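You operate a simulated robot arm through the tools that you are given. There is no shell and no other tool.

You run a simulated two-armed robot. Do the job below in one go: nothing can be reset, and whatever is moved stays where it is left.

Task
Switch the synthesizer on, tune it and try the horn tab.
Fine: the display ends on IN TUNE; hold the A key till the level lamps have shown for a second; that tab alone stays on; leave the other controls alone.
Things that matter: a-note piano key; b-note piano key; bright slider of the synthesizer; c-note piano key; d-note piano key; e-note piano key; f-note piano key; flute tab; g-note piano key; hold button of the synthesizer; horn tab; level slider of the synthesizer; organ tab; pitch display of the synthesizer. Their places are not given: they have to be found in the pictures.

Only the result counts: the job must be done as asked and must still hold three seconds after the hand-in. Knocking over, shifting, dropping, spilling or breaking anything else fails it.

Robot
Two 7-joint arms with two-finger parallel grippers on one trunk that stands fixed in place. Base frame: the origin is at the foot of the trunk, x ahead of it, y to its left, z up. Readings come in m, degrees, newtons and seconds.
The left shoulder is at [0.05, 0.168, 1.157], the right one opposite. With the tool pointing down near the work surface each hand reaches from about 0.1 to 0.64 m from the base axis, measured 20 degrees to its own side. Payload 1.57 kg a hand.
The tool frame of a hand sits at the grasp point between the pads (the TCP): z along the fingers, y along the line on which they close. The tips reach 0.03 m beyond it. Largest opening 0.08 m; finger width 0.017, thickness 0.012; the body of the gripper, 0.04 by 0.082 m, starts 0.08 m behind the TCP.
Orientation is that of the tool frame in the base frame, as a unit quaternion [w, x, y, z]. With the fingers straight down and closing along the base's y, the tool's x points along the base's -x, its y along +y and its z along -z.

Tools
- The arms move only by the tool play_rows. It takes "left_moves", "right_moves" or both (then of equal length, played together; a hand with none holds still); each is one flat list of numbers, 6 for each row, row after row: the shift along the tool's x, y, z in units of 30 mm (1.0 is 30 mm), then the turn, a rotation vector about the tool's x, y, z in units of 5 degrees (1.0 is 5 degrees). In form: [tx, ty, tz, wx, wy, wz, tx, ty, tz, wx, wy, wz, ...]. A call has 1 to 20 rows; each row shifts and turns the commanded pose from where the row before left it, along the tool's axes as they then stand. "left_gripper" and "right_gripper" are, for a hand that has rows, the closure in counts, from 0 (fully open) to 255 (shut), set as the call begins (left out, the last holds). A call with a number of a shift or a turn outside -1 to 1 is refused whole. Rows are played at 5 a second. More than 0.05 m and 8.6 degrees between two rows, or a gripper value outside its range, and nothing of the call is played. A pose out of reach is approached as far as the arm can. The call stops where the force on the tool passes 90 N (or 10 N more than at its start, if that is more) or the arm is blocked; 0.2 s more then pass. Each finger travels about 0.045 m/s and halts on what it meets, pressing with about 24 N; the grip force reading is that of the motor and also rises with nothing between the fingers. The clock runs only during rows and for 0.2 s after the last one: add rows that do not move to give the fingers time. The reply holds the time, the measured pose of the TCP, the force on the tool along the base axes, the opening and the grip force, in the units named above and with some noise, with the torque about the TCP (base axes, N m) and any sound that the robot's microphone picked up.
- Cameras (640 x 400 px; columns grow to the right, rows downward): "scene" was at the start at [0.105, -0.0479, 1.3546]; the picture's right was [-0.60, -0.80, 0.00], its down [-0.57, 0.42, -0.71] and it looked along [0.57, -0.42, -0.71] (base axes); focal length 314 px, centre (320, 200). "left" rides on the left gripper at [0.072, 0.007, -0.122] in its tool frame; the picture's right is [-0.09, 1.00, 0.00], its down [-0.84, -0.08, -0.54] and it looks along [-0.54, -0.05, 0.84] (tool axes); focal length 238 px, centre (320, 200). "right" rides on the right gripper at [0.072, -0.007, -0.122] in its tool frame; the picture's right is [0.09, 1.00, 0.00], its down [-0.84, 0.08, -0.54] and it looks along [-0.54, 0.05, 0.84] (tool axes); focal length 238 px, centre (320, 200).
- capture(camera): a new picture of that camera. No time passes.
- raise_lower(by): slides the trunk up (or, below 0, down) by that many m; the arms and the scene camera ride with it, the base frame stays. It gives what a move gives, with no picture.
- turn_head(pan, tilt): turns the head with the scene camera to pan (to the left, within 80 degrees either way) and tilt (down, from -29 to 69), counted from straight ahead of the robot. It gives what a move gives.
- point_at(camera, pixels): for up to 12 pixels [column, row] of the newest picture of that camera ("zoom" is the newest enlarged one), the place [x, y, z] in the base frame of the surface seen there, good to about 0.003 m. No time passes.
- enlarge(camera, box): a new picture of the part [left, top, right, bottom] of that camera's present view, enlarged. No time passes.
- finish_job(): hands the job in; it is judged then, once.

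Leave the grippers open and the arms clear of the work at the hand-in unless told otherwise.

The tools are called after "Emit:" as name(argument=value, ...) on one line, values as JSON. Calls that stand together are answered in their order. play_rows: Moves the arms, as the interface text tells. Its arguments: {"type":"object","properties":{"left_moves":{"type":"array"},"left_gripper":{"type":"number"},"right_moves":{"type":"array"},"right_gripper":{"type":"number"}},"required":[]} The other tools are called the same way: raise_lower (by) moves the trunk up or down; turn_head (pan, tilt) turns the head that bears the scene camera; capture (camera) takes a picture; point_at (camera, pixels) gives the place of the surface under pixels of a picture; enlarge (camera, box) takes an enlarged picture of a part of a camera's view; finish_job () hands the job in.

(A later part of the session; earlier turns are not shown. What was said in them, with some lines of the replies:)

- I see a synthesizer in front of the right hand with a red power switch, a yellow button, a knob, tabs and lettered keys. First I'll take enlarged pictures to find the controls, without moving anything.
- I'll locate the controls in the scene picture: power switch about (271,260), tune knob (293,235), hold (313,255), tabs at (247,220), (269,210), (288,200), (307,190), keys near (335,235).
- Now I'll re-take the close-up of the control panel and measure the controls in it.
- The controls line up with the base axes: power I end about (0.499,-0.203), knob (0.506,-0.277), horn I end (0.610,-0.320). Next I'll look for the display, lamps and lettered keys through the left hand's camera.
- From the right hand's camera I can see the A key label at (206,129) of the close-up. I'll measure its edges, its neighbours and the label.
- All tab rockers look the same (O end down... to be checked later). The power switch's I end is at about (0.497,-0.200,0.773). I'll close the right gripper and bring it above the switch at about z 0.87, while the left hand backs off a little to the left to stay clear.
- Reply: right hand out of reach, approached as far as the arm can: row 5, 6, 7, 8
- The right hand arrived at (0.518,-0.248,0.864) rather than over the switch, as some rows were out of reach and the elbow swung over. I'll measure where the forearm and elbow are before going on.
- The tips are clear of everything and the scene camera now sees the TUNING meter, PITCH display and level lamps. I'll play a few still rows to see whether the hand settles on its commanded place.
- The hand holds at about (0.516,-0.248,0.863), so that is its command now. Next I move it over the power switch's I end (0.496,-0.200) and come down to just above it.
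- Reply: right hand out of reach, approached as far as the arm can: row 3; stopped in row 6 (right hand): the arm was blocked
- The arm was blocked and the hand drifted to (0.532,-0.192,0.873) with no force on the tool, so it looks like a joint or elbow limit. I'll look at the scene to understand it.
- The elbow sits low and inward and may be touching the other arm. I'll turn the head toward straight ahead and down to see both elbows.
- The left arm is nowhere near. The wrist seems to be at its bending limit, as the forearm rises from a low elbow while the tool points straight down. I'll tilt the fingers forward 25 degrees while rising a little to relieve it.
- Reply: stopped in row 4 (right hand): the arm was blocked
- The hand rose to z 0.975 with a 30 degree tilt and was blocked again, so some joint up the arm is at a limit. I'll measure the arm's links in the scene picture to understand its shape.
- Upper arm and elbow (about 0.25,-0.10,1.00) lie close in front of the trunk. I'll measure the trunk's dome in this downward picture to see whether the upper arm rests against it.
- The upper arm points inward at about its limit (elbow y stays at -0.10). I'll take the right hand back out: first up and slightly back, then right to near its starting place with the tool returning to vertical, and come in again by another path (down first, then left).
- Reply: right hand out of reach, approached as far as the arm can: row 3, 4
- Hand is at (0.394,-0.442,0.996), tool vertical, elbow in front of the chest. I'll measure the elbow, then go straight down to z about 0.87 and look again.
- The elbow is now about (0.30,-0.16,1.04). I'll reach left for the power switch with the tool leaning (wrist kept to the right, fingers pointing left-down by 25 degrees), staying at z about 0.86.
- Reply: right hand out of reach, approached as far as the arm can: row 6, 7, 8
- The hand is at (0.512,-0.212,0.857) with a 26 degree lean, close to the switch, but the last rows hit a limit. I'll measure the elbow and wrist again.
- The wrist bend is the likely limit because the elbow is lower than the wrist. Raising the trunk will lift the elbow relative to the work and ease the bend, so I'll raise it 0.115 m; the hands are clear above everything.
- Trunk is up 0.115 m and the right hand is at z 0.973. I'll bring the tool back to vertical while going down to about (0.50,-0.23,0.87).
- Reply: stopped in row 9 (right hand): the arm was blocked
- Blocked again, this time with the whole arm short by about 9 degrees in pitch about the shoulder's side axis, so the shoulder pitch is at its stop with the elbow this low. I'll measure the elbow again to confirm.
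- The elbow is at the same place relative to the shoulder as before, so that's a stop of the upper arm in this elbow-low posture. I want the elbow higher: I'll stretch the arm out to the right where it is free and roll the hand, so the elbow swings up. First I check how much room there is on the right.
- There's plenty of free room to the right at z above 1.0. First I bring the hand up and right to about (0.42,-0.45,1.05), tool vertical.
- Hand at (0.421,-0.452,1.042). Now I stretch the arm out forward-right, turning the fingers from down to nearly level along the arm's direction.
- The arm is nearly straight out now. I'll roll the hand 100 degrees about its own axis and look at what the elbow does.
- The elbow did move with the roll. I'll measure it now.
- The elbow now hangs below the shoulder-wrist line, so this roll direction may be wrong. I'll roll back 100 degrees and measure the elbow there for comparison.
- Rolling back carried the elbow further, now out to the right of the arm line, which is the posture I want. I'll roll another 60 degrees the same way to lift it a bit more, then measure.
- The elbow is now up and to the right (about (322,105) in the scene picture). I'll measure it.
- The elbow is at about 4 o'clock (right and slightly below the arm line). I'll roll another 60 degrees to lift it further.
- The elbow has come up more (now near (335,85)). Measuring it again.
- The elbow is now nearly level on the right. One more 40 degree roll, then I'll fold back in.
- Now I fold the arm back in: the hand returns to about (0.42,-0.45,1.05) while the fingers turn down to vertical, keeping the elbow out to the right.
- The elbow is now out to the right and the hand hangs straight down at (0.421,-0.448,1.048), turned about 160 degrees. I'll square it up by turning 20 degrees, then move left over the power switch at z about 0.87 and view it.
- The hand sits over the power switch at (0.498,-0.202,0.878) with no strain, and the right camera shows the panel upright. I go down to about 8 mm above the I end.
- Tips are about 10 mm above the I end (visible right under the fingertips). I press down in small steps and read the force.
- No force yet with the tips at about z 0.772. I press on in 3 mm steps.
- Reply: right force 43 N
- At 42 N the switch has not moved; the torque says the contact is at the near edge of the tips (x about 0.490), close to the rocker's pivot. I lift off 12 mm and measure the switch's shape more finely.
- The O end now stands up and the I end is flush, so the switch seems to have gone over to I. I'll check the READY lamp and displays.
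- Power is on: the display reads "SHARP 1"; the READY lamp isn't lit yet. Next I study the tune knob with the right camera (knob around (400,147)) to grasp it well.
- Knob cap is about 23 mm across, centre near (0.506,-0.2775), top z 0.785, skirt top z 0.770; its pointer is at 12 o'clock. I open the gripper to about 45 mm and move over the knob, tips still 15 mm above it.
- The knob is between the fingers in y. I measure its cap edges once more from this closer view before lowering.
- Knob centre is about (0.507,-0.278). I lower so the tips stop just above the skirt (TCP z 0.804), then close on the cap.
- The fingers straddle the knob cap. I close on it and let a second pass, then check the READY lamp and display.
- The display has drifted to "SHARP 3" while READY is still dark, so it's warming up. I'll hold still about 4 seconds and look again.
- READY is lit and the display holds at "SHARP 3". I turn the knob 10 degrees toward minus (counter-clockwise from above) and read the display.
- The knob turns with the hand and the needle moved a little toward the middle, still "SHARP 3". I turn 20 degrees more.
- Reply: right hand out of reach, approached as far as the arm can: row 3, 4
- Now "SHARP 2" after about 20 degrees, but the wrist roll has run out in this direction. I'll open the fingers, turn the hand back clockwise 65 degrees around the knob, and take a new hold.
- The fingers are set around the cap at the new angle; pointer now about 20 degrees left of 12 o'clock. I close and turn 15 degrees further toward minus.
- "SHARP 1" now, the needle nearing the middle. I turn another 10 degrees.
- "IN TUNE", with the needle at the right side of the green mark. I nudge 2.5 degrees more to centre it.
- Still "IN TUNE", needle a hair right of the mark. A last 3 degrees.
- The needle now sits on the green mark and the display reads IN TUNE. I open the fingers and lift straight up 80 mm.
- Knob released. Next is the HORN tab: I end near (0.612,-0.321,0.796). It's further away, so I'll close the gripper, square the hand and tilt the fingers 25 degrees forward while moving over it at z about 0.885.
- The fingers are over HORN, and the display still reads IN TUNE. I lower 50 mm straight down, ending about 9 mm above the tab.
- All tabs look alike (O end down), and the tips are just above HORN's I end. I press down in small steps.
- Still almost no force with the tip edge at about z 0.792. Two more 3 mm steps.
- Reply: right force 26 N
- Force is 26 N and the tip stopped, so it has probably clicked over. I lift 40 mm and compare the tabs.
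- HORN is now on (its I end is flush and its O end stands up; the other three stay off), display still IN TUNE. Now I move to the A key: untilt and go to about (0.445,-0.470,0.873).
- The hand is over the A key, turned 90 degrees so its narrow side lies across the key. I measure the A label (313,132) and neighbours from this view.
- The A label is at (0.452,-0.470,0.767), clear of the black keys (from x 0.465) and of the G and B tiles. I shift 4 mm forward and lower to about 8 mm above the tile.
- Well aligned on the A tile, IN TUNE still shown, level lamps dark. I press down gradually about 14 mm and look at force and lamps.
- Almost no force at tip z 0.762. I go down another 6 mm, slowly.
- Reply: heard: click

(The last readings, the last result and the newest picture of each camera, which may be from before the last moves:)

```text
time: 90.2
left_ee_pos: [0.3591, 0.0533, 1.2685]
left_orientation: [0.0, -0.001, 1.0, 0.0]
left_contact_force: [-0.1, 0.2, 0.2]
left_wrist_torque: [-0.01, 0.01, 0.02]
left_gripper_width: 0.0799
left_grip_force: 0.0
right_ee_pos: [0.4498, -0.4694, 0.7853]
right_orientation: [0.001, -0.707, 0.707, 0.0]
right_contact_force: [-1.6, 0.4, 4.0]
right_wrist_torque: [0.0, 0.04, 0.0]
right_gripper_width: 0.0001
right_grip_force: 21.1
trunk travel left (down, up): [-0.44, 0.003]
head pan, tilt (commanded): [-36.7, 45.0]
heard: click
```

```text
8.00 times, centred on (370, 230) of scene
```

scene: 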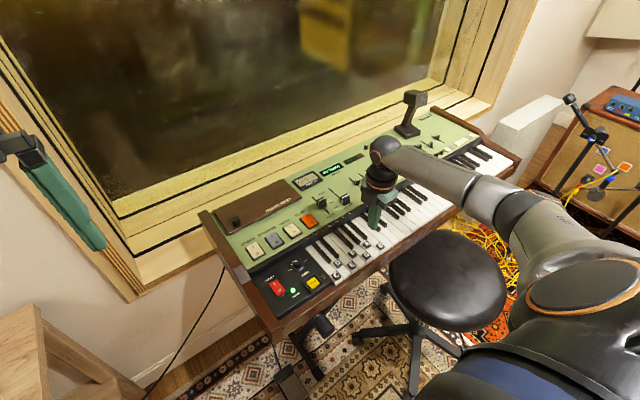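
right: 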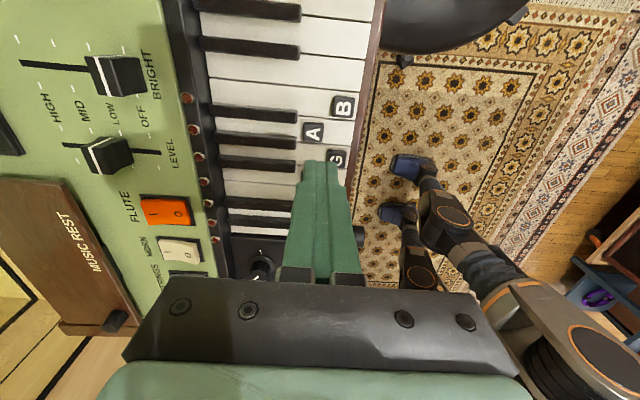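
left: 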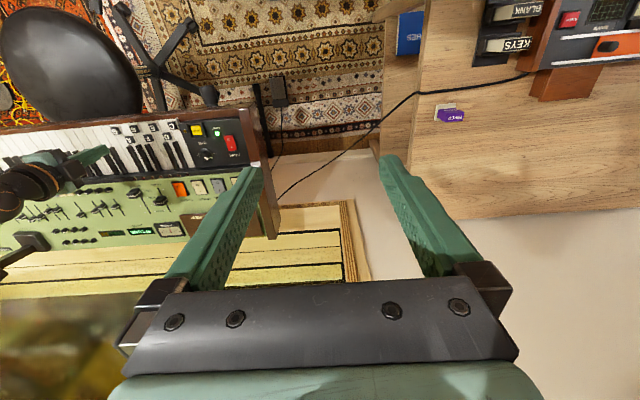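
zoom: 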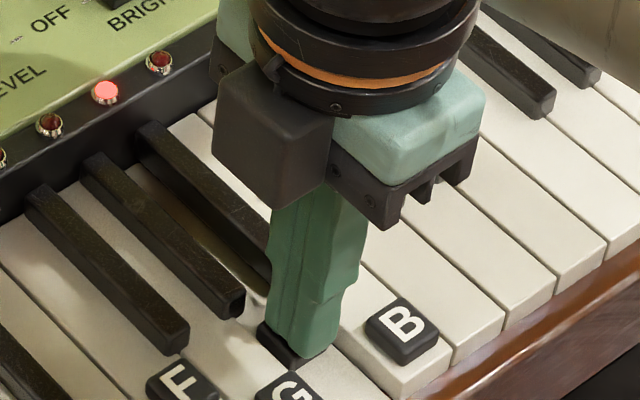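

A click, the lamp over A is lit and the level lamps show. I hold the key about 1.8 seconds and check the lamps.

Emit:
play_rows(right_moves=[0, 0, 0, 0, 0, 0, 0, 0, 0, 0, 0, 0, 0, 0, 0, 0, 0, 0, 0, 0, 0, 0, 0, 0, 0, 0, 0, 0, 0, 0, 0, 0, 0, 0, 0, 0, 0, 0, 0, 0, 0, 0, 0, 0, 0, 0, 0, 0])

Emit:
enlarge(camera="left", box=[60, 160, 220, 260])

Emit:
enlarge(camera="scene", box=[280, 140, 440, 240])

```text
time: 92.0
left_ee_pos: [0.3598, 0.0536, 1.2686]
left_orientation: [0.0, -0.001, 1.0, -0.001]
left_contact_force: [-0.5, 0.2, -0.6]
left_wrist_torque: [0.03, -0.01, -0.01]
left_gripper_width: 0.08
left_grip_force: 0.0
right_ee_pos: [0.4506, -0.4702, 0.7851]
right_orientation: [-0.001, 0.707, -0.707, 0.0]
right_contact_force: [-0.9, -0.2, 4.5]
right_wrist_torque: [-0.02, 0.03, 0.02]
right_gripper_width: 0.0
right_grip_force: 21.0
trunk travel left (down, up): [-0.44, 0.003]
head pan, tilt (commanded): [-36.7, 45.0]
```

```text
4.00 times, centred on (140, 210) of left
```

zoom: 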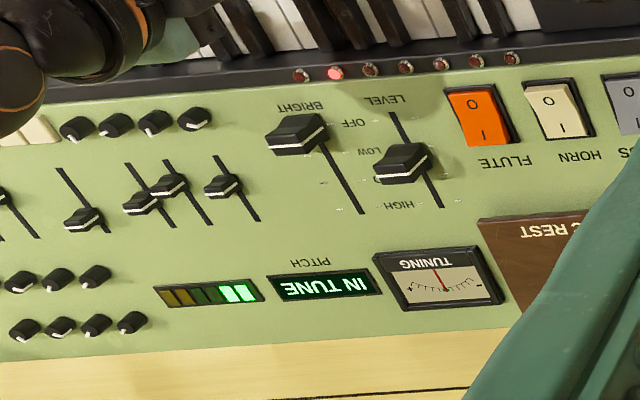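

```text
4.00 times, centred on (360, 190) of scene
```

zoom: 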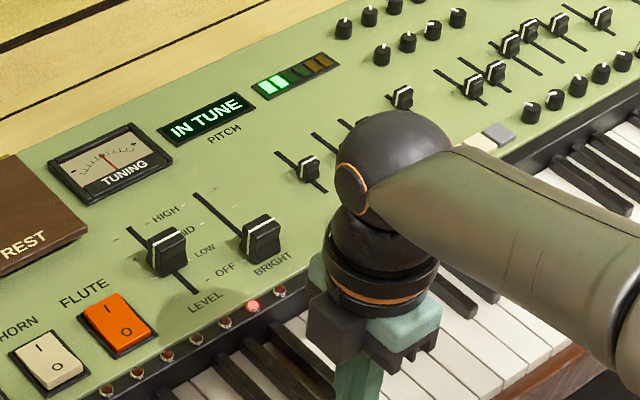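

Level lamps have been lit for over 1.8 seconds with IN TUNE on the display. I release the key, lifting straight up.

Emit:
play_rows(right_moves=[0, 0, -0.2, 0, 0, 0, 0, 0, -0.3, 0, 0, 0, 0, 0, -0.5, 0, 0, 0, 0, 0, -0.8, 0, 0, 0, 0, 0, -0.8, 0, 0, 0, 0, 0, -0.8, 0, 0, 0, 0, 0, -0.8, 0, 0, 0, 0, 0, 0, 0, 0, 0])

Emit:
enlarge(camera="left", box=[0, 110, 240, 260])

Emit:
enlarge(camera="scene", box=[220, 150, 440, 288])

```text
time: 93.8
left_ee_pos: [0.3596, 0.0533, 1.2693]
left_orientation: [0.0, -0.001, 1.0, 0.001]
left_contact_force: [0.5, 0.5, -0.7]
left_wrist_torque: [0.01, -0.04, 0.04]
left_gripper_width: 0.0801
left_grip_force: 0.0
right_ee_pos: [0.448, -0.4699, 0.9114]
right_orientation: [0.001, -0.707, 0.707, 0.0]
right_contact_force: [-0.2, -0.3, -1.1]
right_wrist_torque: [0.01, 0.0, -0.01]
right_gripper_width: 0.0
right_grip_force: 21.1
trunk travel left (down, up): [-0.44, 0.003]
head pan, tilt (commanded): [-36.7, 45.0]
```

```text
2.67 times, centred on (120, 185) of left
```

zoom: 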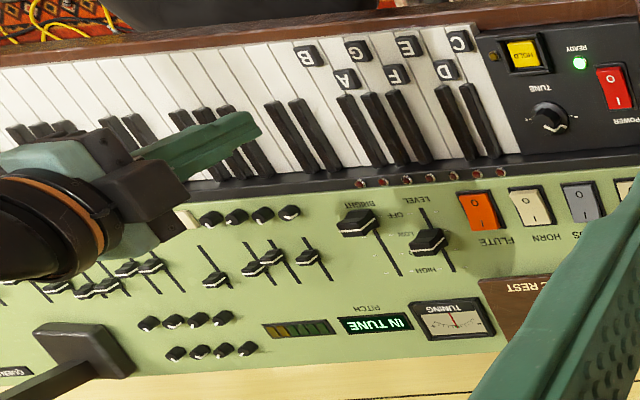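

```text
2.90 times, centred on (330, 219) of scene
```

zoom: 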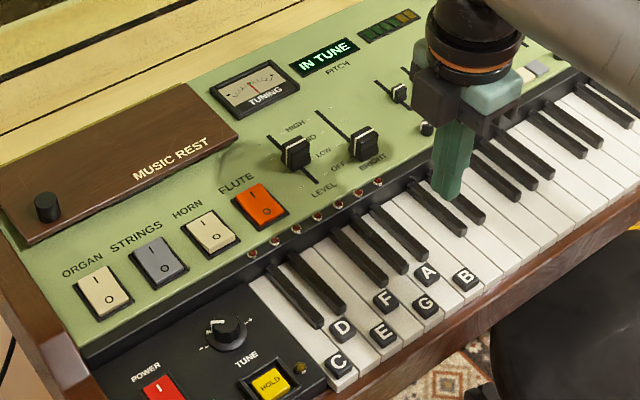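

The key is back up, lamps off, IN TUNE holds. I open the gripper and raise the hand well clear to about z 1.06.

Emit:
play_rows(right_moves=[0, 0, -0.8, 0, 0, 0, 0, 0, -0.8, 0, 0, 0, 0, 0, -0.8, 0, 0, 0, 0, 0, -0.8, 0, 0, 0, 0, 0, -0.8, 0, 0, 0, 0, 0, -0.8, 0, 0, 0, 0, 0, 0, 0, 0, 0, 0, 0, 0, 0, 0, 0], right_gripper=0)

Emit:
capture(camera="scene")

Emit:
enlarge(camera="scene", box=[220, 200, 348, 280])

Emit:
point_at(camera="zoom", pixels=[[150, 205], [175, 245], [240, 160], [262, 205], [325, 120], [360, 160], [420, 85], [450, 120], [245, 425], [270, 390]])

Emit:
enlarge(camera="left", box=[0, 110, 280, 285])

```text
time: 95.6
left_ee_pos: [0.3592, 0.0526, 1.2693]
left_orientation: [0.001, -0.001, 1.0, 0.0]
left_contact_force: [-0.3, 0.2, 0.6]
left_wrist_torque: [-0.02, 0.02, 0.01]
left_gripper_width: 0.0798
left_grip_force: 0.0
right_ee_pos: [0.4494, -0.4708, 1.054]
right_orientation: [-0.001, 0.708, -0.707, 0.0]
right_contact_force: [0.5, -0.1, -0.5]
right_wrist_torque: [0.0, -0.01, 0.0]
right_gripper_width: 0.0801
right_grip_force: 0.0
trunk travel left (down, up): [-0.44, 0.003]
head pan, tilt (commanded): [-36.7, 45.0]
```

```text
taken
```

scene: 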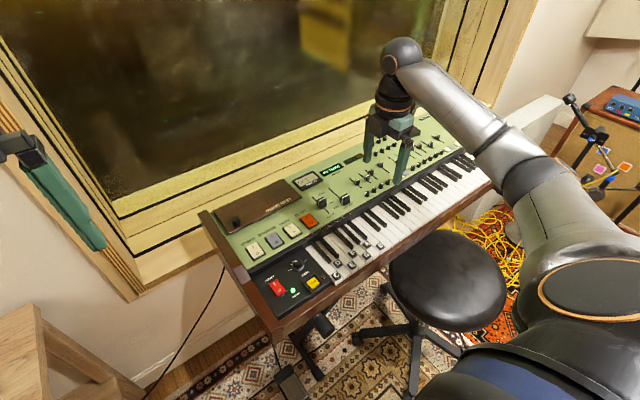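

```text
5.00 times, centred on (284, 240) of scene
```

zoom: 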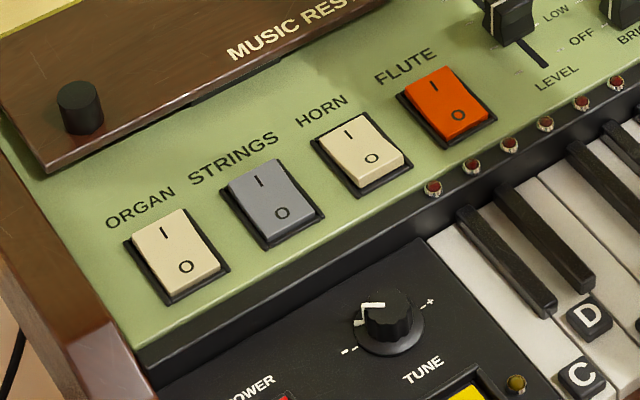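

```text
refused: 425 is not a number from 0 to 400
```

```text
2.29 times, centred on (140, 198) of left
```

zoom: 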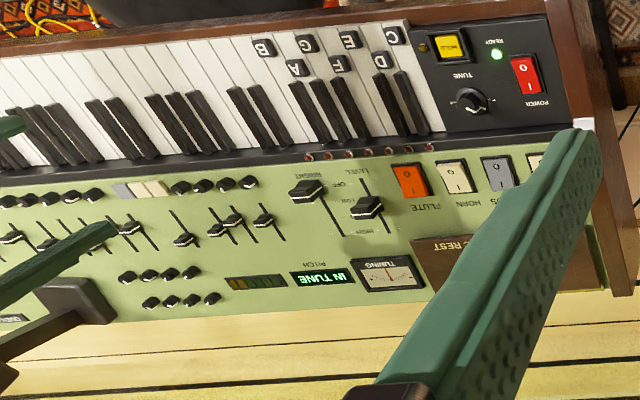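

Everything looks right. I check the tab heights once more in the close-up to confirm that only HORN is on.

Emit:
enlarge(camera="scene", box=[220, 200, 348, 280])

Emit:
point_at(camera="zoom", pixels=[[165, 220], [192, 280], [257, 172], [285, 227], [347, 125], [375, 172], [432, 77], [462, 128]])

```text
5.00 times, centred on (284, 240) of scene
```

zoom: 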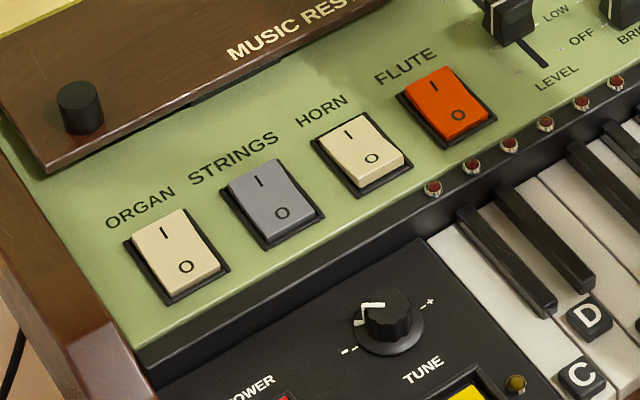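

```text
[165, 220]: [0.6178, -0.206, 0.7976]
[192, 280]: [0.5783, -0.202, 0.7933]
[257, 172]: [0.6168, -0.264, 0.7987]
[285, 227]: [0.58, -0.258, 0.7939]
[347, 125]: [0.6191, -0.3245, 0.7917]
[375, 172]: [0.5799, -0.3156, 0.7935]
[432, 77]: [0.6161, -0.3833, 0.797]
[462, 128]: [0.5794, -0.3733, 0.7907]
```

Heights confirm it: HORN's I end is down (0.792 against 0.794), while ORGAN, STRINGS and FLUTE still have their I ends up. Power is on, READY is lit, the display reads IN TUNE, HOLD is untouched, the grippers are open and the arms are clear. Handing in.

Emit:
finish_job()

```text
The job is handed in.
```

The synthesizer is on and tuned, and the horn tab is the only tab on. I've handed the job in, and the tool's reply didn't include a verdict.

- **Power and tuning:** I waited for the READY lamp before tuning, because the pitch drifted while the synthesizer warmed up. The display has read IN TUNE from the end of tuning up to the hand-in.
- **Horn tab:** It's switched on. Height measurements show organ, strings and flute still off.
- **A key:** I held it for about 1.8 seconds with the level lamps lit. The lamps went out when I released it.
- **Other controls:** I didn't touch the hold button, the level and bright sliders, or the other keys.

The grippers are open and both arms are clear. I raised the trunk 0.115 m so the right arm could reach, and it is still raised.
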